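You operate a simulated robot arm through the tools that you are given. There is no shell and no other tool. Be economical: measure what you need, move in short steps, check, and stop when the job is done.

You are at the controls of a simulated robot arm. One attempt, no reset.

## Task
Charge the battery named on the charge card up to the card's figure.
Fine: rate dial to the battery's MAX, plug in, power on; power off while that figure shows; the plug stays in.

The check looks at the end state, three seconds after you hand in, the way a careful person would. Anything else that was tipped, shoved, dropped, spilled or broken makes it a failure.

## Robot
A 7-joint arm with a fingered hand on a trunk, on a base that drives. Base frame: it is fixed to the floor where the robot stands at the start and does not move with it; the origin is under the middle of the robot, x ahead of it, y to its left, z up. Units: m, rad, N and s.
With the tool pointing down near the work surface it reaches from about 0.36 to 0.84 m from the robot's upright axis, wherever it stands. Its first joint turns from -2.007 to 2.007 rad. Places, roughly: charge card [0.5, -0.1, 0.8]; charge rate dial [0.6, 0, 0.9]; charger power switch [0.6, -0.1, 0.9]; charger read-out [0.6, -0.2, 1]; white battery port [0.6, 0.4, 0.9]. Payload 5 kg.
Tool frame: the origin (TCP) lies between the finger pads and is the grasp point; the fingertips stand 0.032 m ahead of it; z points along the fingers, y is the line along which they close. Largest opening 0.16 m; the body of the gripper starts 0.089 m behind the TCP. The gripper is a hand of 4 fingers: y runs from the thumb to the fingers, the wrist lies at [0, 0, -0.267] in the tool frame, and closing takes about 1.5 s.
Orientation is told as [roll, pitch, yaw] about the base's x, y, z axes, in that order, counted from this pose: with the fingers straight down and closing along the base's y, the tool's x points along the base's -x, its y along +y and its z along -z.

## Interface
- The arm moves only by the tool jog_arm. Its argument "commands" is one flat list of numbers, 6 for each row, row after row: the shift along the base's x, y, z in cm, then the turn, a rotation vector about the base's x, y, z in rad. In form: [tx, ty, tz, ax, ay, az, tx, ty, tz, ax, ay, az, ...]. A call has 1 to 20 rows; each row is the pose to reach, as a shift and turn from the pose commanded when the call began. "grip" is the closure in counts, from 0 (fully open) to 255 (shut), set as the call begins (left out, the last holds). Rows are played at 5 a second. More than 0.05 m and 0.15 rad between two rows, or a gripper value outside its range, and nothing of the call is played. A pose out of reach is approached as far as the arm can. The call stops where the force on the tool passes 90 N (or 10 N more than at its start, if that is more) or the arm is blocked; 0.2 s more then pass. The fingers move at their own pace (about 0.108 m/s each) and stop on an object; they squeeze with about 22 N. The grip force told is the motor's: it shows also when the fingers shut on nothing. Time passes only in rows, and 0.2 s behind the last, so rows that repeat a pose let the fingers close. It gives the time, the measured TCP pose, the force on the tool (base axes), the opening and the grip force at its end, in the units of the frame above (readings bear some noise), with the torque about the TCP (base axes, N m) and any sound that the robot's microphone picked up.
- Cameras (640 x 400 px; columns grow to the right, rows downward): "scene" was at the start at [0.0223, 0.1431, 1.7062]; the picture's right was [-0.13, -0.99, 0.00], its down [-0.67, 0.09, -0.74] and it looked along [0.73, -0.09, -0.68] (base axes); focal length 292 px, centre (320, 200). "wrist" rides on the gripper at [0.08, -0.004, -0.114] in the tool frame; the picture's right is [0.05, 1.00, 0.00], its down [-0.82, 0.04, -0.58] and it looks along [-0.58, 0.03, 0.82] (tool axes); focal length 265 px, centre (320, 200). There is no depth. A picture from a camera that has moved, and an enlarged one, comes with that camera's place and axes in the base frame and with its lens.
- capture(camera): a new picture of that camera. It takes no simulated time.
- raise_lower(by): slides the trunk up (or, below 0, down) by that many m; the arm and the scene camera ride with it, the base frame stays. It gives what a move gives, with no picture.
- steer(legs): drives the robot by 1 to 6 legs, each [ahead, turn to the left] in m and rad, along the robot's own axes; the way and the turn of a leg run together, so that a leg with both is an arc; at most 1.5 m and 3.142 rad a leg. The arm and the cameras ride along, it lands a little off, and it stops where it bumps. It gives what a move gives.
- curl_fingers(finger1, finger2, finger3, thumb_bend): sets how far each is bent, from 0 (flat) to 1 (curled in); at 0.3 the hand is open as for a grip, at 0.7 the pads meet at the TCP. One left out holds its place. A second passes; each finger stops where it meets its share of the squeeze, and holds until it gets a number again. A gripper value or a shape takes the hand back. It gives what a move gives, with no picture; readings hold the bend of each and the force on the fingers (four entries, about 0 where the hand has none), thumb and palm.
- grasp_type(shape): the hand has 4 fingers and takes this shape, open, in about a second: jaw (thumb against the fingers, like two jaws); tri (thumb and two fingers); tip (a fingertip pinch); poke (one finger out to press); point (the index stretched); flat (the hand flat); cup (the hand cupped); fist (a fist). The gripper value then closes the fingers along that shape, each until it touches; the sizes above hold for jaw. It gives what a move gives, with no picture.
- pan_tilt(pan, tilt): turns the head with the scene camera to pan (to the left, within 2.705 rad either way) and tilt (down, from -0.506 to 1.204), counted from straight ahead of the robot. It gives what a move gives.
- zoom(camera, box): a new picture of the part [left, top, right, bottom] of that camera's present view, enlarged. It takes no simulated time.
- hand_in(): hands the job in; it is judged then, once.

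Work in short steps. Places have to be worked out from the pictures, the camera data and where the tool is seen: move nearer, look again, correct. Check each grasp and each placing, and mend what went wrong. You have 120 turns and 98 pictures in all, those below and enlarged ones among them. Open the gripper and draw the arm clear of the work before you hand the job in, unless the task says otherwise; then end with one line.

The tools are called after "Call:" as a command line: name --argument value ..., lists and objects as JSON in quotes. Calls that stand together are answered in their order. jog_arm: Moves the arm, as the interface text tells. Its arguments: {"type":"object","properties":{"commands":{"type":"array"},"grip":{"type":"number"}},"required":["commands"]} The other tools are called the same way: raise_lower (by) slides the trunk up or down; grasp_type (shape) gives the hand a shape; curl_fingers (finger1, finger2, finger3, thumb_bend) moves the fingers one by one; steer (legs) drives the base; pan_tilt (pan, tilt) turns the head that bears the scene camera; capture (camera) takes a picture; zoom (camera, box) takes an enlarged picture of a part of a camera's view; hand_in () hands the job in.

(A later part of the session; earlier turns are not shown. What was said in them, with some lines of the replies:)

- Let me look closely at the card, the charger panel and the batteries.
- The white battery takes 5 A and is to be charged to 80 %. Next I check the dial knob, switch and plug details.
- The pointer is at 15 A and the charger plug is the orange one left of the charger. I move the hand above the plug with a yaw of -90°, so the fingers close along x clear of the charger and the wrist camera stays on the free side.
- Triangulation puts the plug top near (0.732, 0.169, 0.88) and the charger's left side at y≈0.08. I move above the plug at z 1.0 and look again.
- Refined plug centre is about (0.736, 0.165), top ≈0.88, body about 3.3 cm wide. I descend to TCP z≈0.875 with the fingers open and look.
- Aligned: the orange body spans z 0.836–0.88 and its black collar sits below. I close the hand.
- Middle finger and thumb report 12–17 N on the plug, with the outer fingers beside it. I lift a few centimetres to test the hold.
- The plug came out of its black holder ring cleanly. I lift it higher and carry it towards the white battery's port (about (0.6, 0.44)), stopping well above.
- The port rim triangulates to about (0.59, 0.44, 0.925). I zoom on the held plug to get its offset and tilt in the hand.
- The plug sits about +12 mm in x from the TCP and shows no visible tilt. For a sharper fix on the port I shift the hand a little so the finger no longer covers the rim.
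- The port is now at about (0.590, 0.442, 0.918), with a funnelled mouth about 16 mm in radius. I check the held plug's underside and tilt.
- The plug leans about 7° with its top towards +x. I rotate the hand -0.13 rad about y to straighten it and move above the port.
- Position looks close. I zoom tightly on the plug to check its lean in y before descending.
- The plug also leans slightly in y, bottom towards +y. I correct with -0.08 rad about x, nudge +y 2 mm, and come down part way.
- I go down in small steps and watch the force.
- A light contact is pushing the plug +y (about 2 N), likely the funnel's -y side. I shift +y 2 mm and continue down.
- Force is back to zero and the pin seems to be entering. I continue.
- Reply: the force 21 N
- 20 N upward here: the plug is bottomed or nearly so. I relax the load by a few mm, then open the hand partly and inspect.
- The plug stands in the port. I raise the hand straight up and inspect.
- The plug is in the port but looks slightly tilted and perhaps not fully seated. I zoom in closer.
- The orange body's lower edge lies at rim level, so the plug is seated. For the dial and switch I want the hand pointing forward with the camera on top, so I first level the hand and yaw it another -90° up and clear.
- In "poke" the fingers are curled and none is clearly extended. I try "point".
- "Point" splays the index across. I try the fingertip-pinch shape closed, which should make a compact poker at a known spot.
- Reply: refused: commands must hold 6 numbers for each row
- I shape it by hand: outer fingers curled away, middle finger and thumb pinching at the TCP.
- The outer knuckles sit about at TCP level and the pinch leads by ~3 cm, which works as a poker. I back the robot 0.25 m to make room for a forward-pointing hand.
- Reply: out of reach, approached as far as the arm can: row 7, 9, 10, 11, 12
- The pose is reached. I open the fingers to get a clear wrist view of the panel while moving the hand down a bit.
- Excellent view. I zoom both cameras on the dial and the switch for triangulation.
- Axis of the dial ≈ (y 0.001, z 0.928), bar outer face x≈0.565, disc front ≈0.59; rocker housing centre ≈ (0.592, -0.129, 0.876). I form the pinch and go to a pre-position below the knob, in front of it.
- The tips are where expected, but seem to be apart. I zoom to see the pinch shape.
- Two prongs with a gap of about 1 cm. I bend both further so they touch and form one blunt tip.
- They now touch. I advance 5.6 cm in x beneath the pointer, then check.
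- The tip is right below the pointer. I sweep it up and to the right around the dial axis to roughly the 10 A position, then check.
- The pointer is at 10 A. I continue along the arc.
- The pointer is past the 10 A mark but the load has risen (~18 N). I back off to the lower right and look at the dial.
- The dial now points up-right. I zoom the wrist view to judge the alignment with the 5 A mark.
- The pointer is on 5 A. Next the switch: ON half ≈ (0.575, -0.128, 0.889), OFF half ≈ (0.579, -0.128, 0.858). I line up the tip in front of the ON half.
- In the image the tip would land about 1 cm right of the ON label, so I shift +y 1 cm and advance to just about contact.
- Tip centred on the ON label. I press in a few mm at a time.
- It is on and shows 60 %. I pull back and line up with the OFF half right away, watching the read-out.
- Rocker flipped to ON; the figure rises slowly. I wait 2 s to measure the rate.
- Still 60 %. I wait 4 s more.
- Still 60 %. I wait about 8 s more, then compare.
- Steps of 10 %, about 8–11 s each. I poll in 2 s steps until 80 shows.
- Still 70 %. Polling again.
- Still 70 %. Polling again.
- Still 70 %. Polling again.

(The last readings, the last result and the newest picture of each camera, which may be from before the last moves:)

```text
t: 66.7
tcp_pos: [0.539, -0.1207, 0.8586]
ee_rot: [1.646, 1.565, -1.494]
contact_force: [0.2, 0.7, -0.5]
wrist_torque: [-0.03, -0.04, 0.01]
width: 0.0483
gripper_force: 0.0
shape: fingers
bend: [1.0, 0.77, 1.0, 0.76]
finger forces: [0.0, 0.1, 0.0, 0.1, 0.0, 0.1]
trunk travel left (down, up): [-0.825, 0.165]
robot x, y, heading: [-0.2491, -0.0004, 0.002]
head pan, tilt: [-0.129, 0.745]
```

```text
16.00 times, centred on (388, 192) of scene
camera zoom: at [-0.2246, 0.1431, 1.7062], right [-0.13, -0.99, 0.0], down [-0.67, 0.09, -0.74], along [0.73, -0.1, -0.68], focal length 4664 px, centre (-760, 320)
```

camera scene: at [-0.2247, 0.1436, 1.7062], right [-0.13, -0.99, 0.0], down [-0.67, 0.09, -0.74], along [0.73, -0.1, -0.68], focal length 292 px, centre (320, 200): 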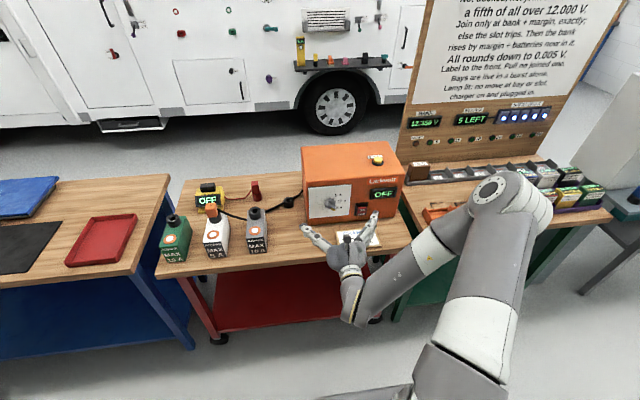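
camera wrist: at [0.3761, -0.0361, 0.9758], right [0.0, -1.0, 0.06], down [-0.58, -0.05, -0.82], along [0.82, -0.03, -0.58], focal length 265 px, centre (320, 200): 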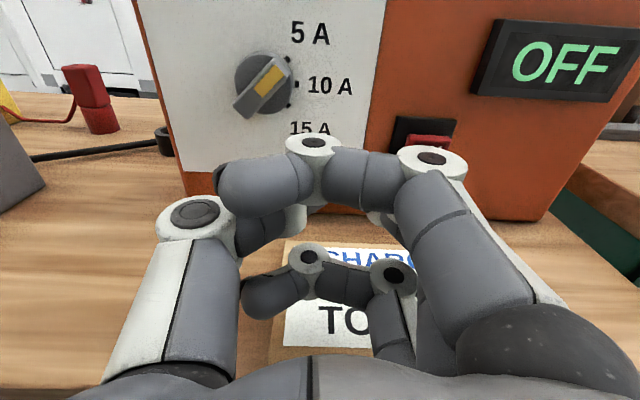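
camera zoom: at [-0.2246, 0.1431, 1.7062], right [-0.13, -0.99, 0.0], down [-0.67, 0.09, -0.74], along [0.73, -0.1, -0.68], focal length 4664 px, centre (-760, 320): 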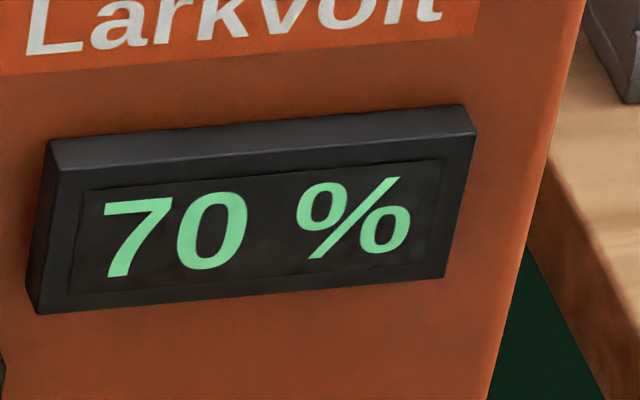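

Polling again in 2 s.

Call:
jog_arm --commands '[0, 0, 0, 0, 0, 0, 0, 0, 0, 0, 0, 0, 0, 0, 0, 0, 0, 0, 0, 0, 0, 0, 0, 0, 0, 0, 0, 0, 0, 0, 0, 0, 0, 0, 0, 0, 0, 0, 0, 0, 0, 0, 0, 0, 0, 0, 0, 0, 0, 0, 0, 0, 0, 0, 0, 0, 0, 0, 0, 0]'

Call:
zoom --camera "scene" --box '[370, 180, 405, 205]'

```text
t: 68.9
tcp_pos: [0.54, -0.1205, 0.8587]
ee_rot: [1.646, 1.567, -1.495]
contact_force: [-0.2, -0.5, 0.5]
wrist_torque: [-0.03, -0.03, -0.03]
width: 0.0484
gripper_force: 0.0
shape: fingers
bend: [1.0, 0.77, 1.0, 0.76]
finger forces: [0.1, 0.1, 0.1, 0.1, 0.1, 0.1]
trunk travel left (down, up): [-0.825, 0.165]
robot x, y, heading: [-0.247, -0.0013, -0.002]
head pan, tilt: [-0.129, 0.745]
```

```text
16.00 times, centred on (388, 192) of scene
camera zoom: at [-0.2246, 0.1431, 1.7062], right [-0.13, -0.99, 0.0], down [-0.67, 0.09, -0.74], along [0.73, -0.1, -0.68], focal length 4664 px, centre (-760, 320)
```

zoom: 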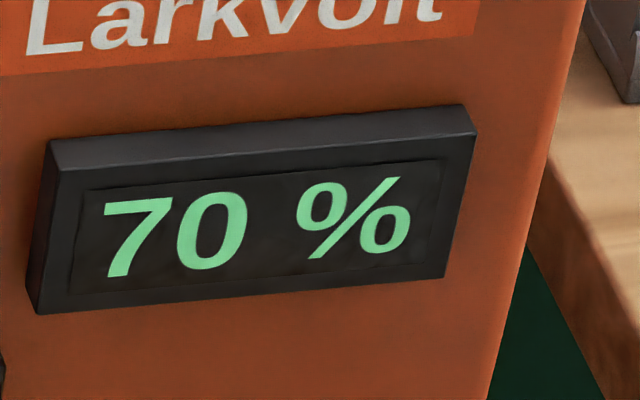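

The 70 % step lasts over 12.8 s, so the 80 % one will too. I poll in 3–4 s steps.

Call:
jog_arm --commands '[0, 0, 0, 0, 0, 0, 0, 0, 0, 0, 0, 0, 0, 0, 0, 0, 0, 0, 0, 0, 0, 0, 0, 0, 0, 0, 0, 0, 0, 0, 0, 0, 0, 0, 0, 0, 0, 0, 0, 0, 0, 0, 0, 0, 0, 0, 0, 0, 0, 0, 0, 0, 0, 0, 0, 0, 0, 0, 0, 0, 0, 0, 0, 0, 0, 0, 0, 0, 0, 0, 0, 0, 0, 0, 0, 0, 0, 0, 0, 0, 0, 0, 0, 0, 0, 0, 0, 0, 0, 0]'

Call:
zoom --camera "scene" --box '[370, 180, 405, 205]'

```text
t: 72.1
tcp_pos: [0.5392, -0.1199, 0.8582]
ee_rot: [1.644, 1.567, -1.498]
contact_force: [0.2, 0.2, 1.3]
wrist_torque: [0.01, -0.03, 0.02]
width: 0.0482
gripper_force: 0.1
shape: fingers
bend: [1.0, 0.77, 1.0, 0.76]
finger forces: [0.0, 0.0, 0.1, 0.0, 0.0, 0.1]
trunk travel left (down, up): [-0.825, 0.165]
robot x, y, heading: [-0.2473, -0.0034, -0.002]
head pan, tilt: [-0.129, 0.745]
```

```text
16.00 times, centred on (388, 192) of scene
camera zoom: at [-0.2246, 0.1431, 1.7062], right [-0.13, -0.99, 0.0], down [-0.67, 0.09, -0.74], along [0.73, -0.1, -0.68], focal length 4664 px, centre (-760, 320)
```

zoom: 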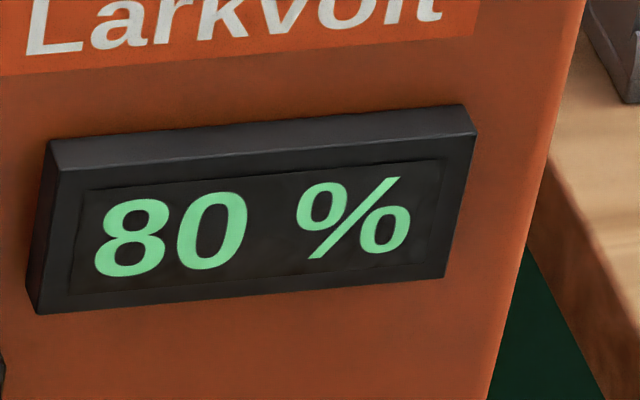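

80 % shows: I press the OFF half now.

Call:
jog_arm --commands '[0.8, 0, 0, 0, 0, 0, 1.2, 0, 0, 0, 0, 0]'

Call:
zoom --camera "scene" --box '[335, 180, 405, 230]'

```text
t: 72.7
tcp_pos: [0.5499, -0.1184, 0.8582]
ee_rot: [1.413, 1.568, -1.729]
contact_force: [-12.2, 1.1, -1.0]
wrist_torque: [-0.02, 0.03, 0.08]
width: 0.0479
gripper_force: 11.3
shape: fingers
bend: [1.0, 0.77, 1.0, 0.76]
finger forces: [0.0, 0.1, 0.0, 0.0, 20.8, 0.6]
trunk travel left (down, up): [-0.825, 0.165]
robot x, y, heading: [-0.2515, 0.0025, -0.005]
head pan, tilt: [-0.129, 0.745]
```

```text
8.00 times, centred on (370, 205) of scene
camera zoom: at [-0.2261, 0.1432, 1.7062], right [-0.13, -0.99, 0.0], down [-0.67, 0.09, -0.74], along [0.73, -0.1, -0.68], focal length 2332 px, centre (-80, 160)
```

zoom: 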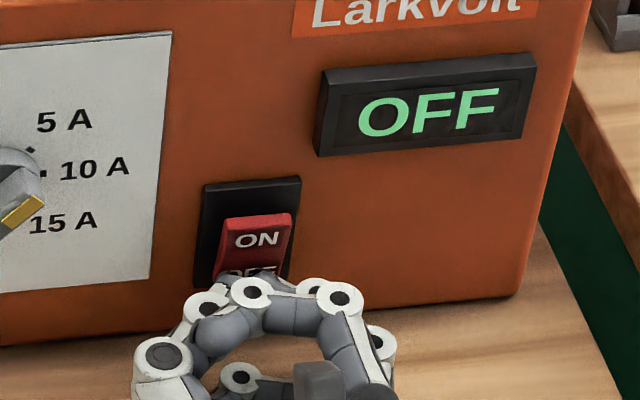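

It is off. I withdraw straight back, raise the arm clear and open the hand, then take a final look.

Call:
jog_arm --commands '[-3, 0, 0, 0, 0, 0, -7, 0, 1, 0, 0, 0, -11, 0, 3, 0, 0, 0, -15, 0, 7, 0, 0, 0, -17, 0, 11, 0, 0, 0, -17, 0, 15, 0, 0, 0, -17, 0, 18, 0, 0, 0, -17, 0, 18, 0, 0, 0]'

Call:
grasp_type --shape "jaw"

Call:
capture --camera "scene"

Call:
zoom --camera "scene" --box '[150, 130, 420, 280]'

```text
refused: row 4 steps farther than a row can; nothing moved
```

```text
t: 73.6
tcp_pos: [0.5456, -0.1157, 0.8598]
ee_rot: [1.978, 1.565, -1.162]
contact_force: [-76.9, 12.2, -1.9]
wrist_torque: [-0.25, -1.76, -1.8]
width: 0.139
gripper_force: 0.1
shape: jaw
bend: [0.72, 0.3, 0.3, 0.3]
finger forces: [75.5, 0.1, 0.0, 0.1, 0.0, 0.0]
trunk travel left (down, up): [-0.825, 0.165]
robot x, y, heading: [-0.2491, -0.0005, 0.004]
head pan, tilt: [-0.129, 0.745]
```

```text
23 pictures are left
camera scene: at [-0.2344, 0.145, 1.7061], right [-0.13, -0.99, 0.0], down [-0.67, 0.09, -0.74], along [0.73, -0.1, -0.67], focal length 292 px, centre (320, 200)
```

scene: 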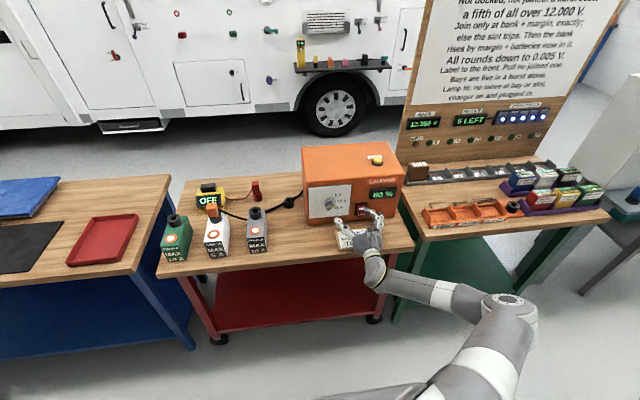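

```text
2.37 times, centred on (285, 205) of scene
camera zoom: at [-0.2344, 0.145, 1.7061], right [-0.13, -0.99, 0.0], down [-0.67, 0.09, -0.74], along [0.73, -0.1, -0.67], focal length 691 px, centre (403, 188)
```

zoom: 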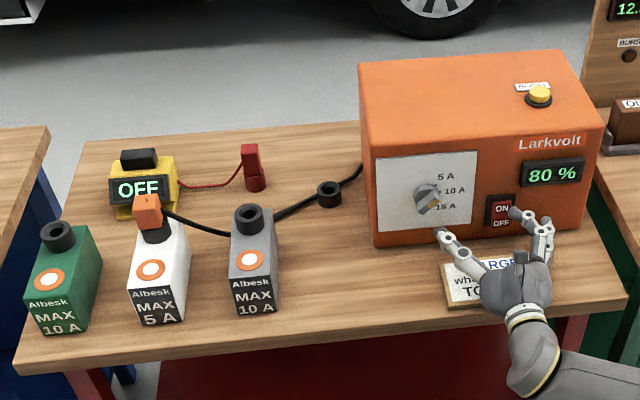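

The withdrawal was refused, and opening the hand in place let a finger press ON again, though 80 % still shows. I pull straight back, then re-form the tip and switch off.

Call:
jog_arm --commands '[-3, 0, 0, 0, 0, 0, -7, 0, 0, 0, 0, 0]'

Call:
zoom --camera "scene" --box '[290, 130, 420, 250]'

```text
t: 74.2
tcp_pos: [0.4838, -0.1198, 0.8617]
ee_rot: [1.81, 1.566, -1.334]
contact_force: [0.4, 0.5, 0.2]
wrist_torque: [-0.04, -0.01, 0.0]
width: 0.16
gripper_force: 0.0
shape: jaw
bend: [0.3, 0.3, 0.3, 0.3]
finger forces: [0.1, 0.0, 0.0, 0.0, 0.1, 0.1]
trunk travel left (down, up): [-0.825, 0.165]
robot x, y, heading: [-0.2453, 0.0031, -0.001]
head pan, tilt: [-0.129, 0.745]
```

```text
3.33 times, centred on (355, 190) of scene
camera zoom: at [-0.2236, 0.1423, 1.7063], right [-0.13, -0.99, 0.0], down [-0.67, 0.09, -0.73], along [0.73, -0.1, -0.68], focal length 972 px, centre (203, 233)
```

zoom: 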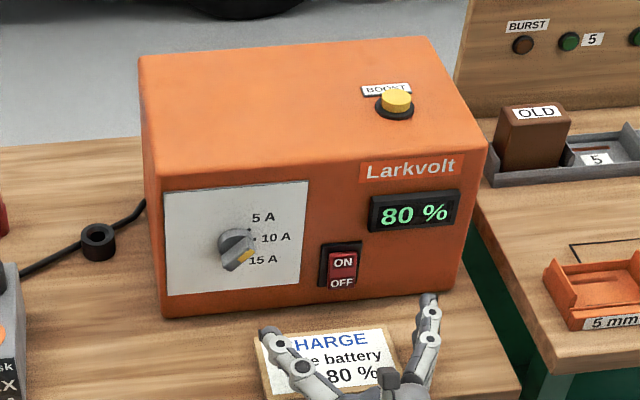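

The charger looks unmoved; it is ON at 80 %. I re-form the tip (about 1 s) and press OFF.

Call:
curl_fingers --finger1 1.0 --finger2 0.78 --finger3 1.0 --thumb_bend 0.78

Call:
jog_arm --commands '[3, 0, -0.3, 0, 0, 0, 5.4, 0, -0.3, 0, 0, 0]'

Call:
zoom --camera "scene" --box '[335, 180, 405, 230]'

```text
t: 75.2
tcp_pos: [0.4813, -0.1191, 0.86]
ee_rot: [1.652, 1.567, -1.489]
contact_force: [-0.3, -0.1, -0.6]
wrist_torque: [0.01, -0.01, 0.01]
width: 0.0487
gripper_force: 0.1
shape: fingers
bend: [1.0, 0.75, 1.0, 0.75]
finger forces: [0.1, 0.0, 0.0, 0.0, 0.1, 0.0]
trunk travel left (down, up): [-0.825, 0.165]
robot x, y, heading: [-0.2465, -0.0019, 0.001]
head pan, tilt: [-0.129, 0.745]
```

```text
t: 75.8
tcp_pos: [0.537, -0.1187, 0.8572]
ee_rot: [1.618, 1.568, -1.524]
contact_force: [0.5, -0.3, 0.1]
wrist_torque: [0.0, -0.04, -0.02]
width: 0.0484
gripper_force: 0.0
shape: fingers
bend: [1.0, 0.76, 1.0, 0.75]
finger forces: [0.0, 0.0, 0.0, 0.0, 0.0, 0.0]
trunk travel left (down, up): [-0.825, 0.165]
robot x, y, heading: [-0.2462, 0.0, 0.004]
head pan, tilt: [-0.129, 0.745]
```

```text
8.00 times, centred on (370, 205) of scene
camera zoom: at [-0.2241, 0.1433, 1.7062], right [-0.13, -0.99, 0.0], down [-0.67, 0.09, -0.74], along [0.73, -0.1, -0.68], focal length 2332 px, centre (-80, 160)
```

zoom: 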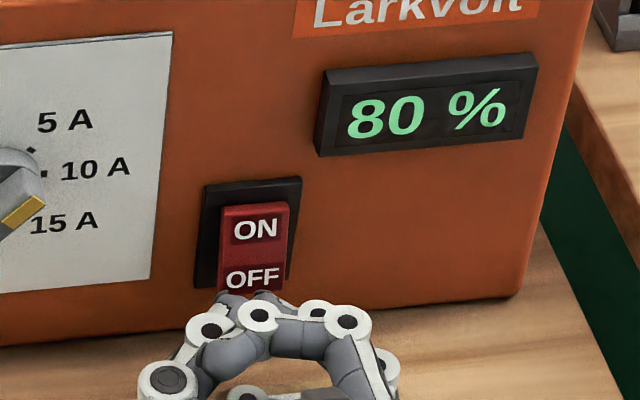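

Still 80 %; I press OFF now.

Call:
jog_arm --commands '[0.8, 0, 0, 0, 0, 0, 1.3, 0, 0, 0, 0, 0]'

Call:
zoom --camera "scene" --box '[335, 180, 405, 230]'

```text
t: 76.4
tcp_pos: [0.549, -0.1185, 0.8563]
ee_rot: [1.709, 1.565, -1.432]
contact_force: [-5.5, 0.0, 2.4]
wrist_torque: [-0.05, 0.28, 0.02]
width: 0.048
gripper_force: 1.2
shape: fingers
bend: [1.0, 0.76, 1.0, 0.75]
finger forces: [0.0, 0.0, 0.0, 0.0, 0.0, 2.6]
trunk travel left (down, up): [-0.825, 0.165]
robot x, y, heading: [-0.2467, -0.005, 0.001]
head pan, tilt: [-0.129, 0.745]
```

```text
8.00 times, centred on (370, 205) of scene
camera zoom: at [-0.2254, 0.1432, 1.7063], right [-0.13, -0.99, 0.0], down [-0.67, 0.09, -0.74], along [0.73, -0.1, -0.68], focal length 2332 px, centre (-80, 160)
```

zoom: 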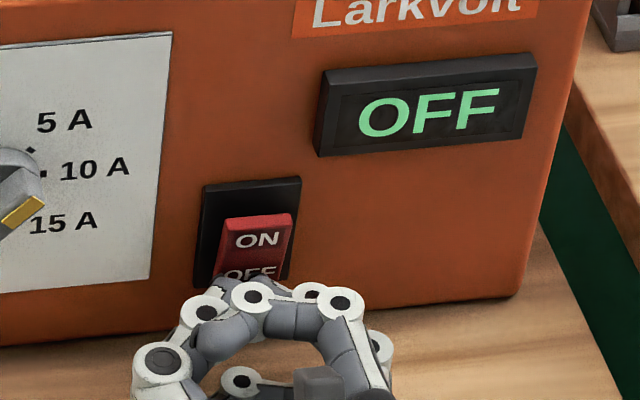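

Off again with 80 % last shown. I now withdraw straight back with legal steps, and only afterwards open the hand.

Call:
jog_arm --commands '[-3, 0, 0, 0, 0, 0, -7, 0, 0, 0, 0, 0, -11, 0, 1, 0, 0, 0, -14, 0, 4, 0, 0, 0, -16, 0, 8, 0, 0, 0, -17, 0, 12, 0, 0, 0, -17, 0, 16, 0, 0, 0, -17, 0, 18, 0, 0, 0, -17, 0, 18, 0, 0, 0]'

Call:
zoom --camera "scene" --box '[150, 130, 420, 280]'

```text
t: 78.4
tcp_pos: [0.3782, -0.1194, 1.0378]
ee_rot: [1.653, 1.567, -1.489]
contact_force: [0.3, 0.3, 0.2]
wrist_torque: [-0.04, -0.02, 0.03]
width: 0.0482
gripper_force: 0.0
shape: fingers
bend: [1.0, 0.76, 1.0, 0.75]
finger forces: [0.0, 0.1, 0.1, 0.1, 0.0, 0.0]
trunk travel left (down, up): [-0.825, 0.165]
robot x, y, heading: [-0.2495, -0.0006, -0.003]
head pan, tilt: [-0.129, 0.745]
```

```text
2.37 times, centred on (285, 205) of scene
camera zoom: at [-0.2247, 0.1431, 1.7062], right [-0.13, -0.99, 0.0], down [-0.67, 0.09, -0.74], along [0.73, -0.1, -0.68], focal length 691 px, centre (403, 188)
```

zoom: 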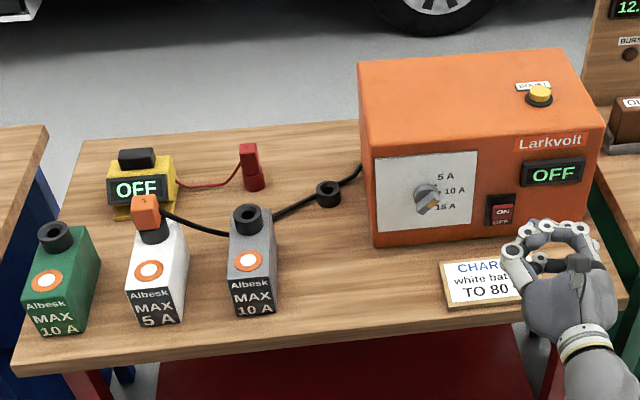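

The switch and read-out are OFF, the plug is in, and nothing is shoved. I open the hand here, clear of everything, and check the dial once more.

Call:
grasp_type --shape "jaw"

Call:
capture --camera "wrist"

Call:
zoom --camera "scene" --box '[310, 175, 400, 235]'

```text
t: 79.3
tcp_pos: [0.3795, -0.1197, 1.0352]
ee_rot: [1.644, 1.567, -1.498]
contact_force: [-0.3, 0.2, -0.1]
wrist_torque: [-0.03, 0.02, -0.02]
width: 0.16
gripper_force: 0.1
shape: jaw
bend: [0.3, 0.3, 0.3, 0.3]
finger forces: [0.0, 0.0, 0.0, 0.1, 0.0, 0.0]
trunk travel left (down, up): [-0.825, 0.165]
robot x, y, heading: [-0.2466, 0.0039, -0.001]
head pan, tilt: [-0.129, 0.745]
```

```text
17 pictures are left
camera wrist: at [0.2656, -0.1136, 1.1173], right [0.0, -1.0, 0.06], down [-0.58, -0.05, -0.82], along [0.82, -0.03, -0.58], focal length 265 px, centre (320, 200)
```

wrist: 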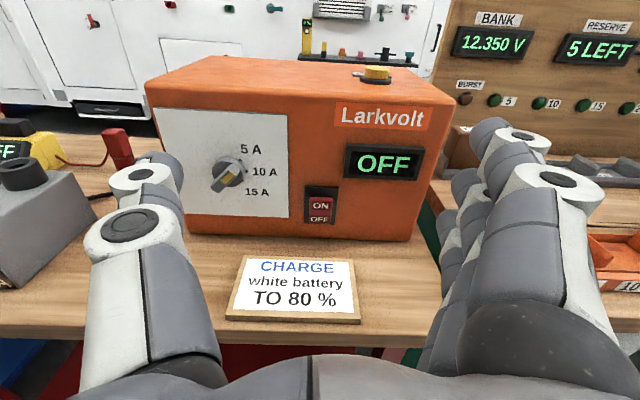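

```text
6.67 times, centred on (355, 205) of scene
camera zoom: at [-0.2247, 0.1431, 1.7062], right [-0.13, -0.99, 0.0], down [-0.67, 0.09, -0.74], along [0.73, -0.1, -0.68], focal length 1943 px, centre (87, 167)
```

zoom: 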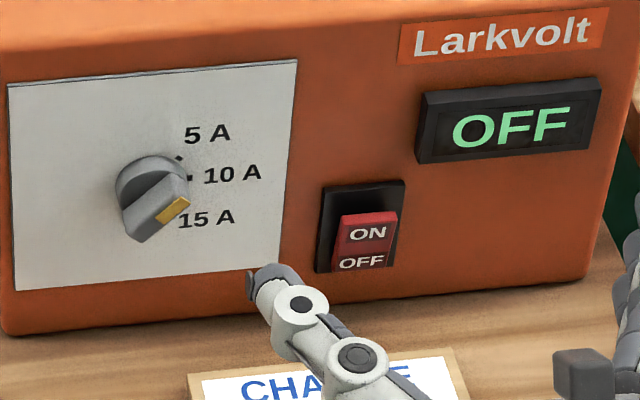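

Dial on 5 A, plug in the white battery, power off at 80 %, and the arm is clear, so I hand in.

Call:
hand_in

```text
The job is handed in.
```

The white battery was charged at 5 A to 80 % and the charger switched off while 80 % showed, with the plug left in; a finger briefly switched it back on as I opened the hand, and I turned it off again with the read-out still at 80 %.
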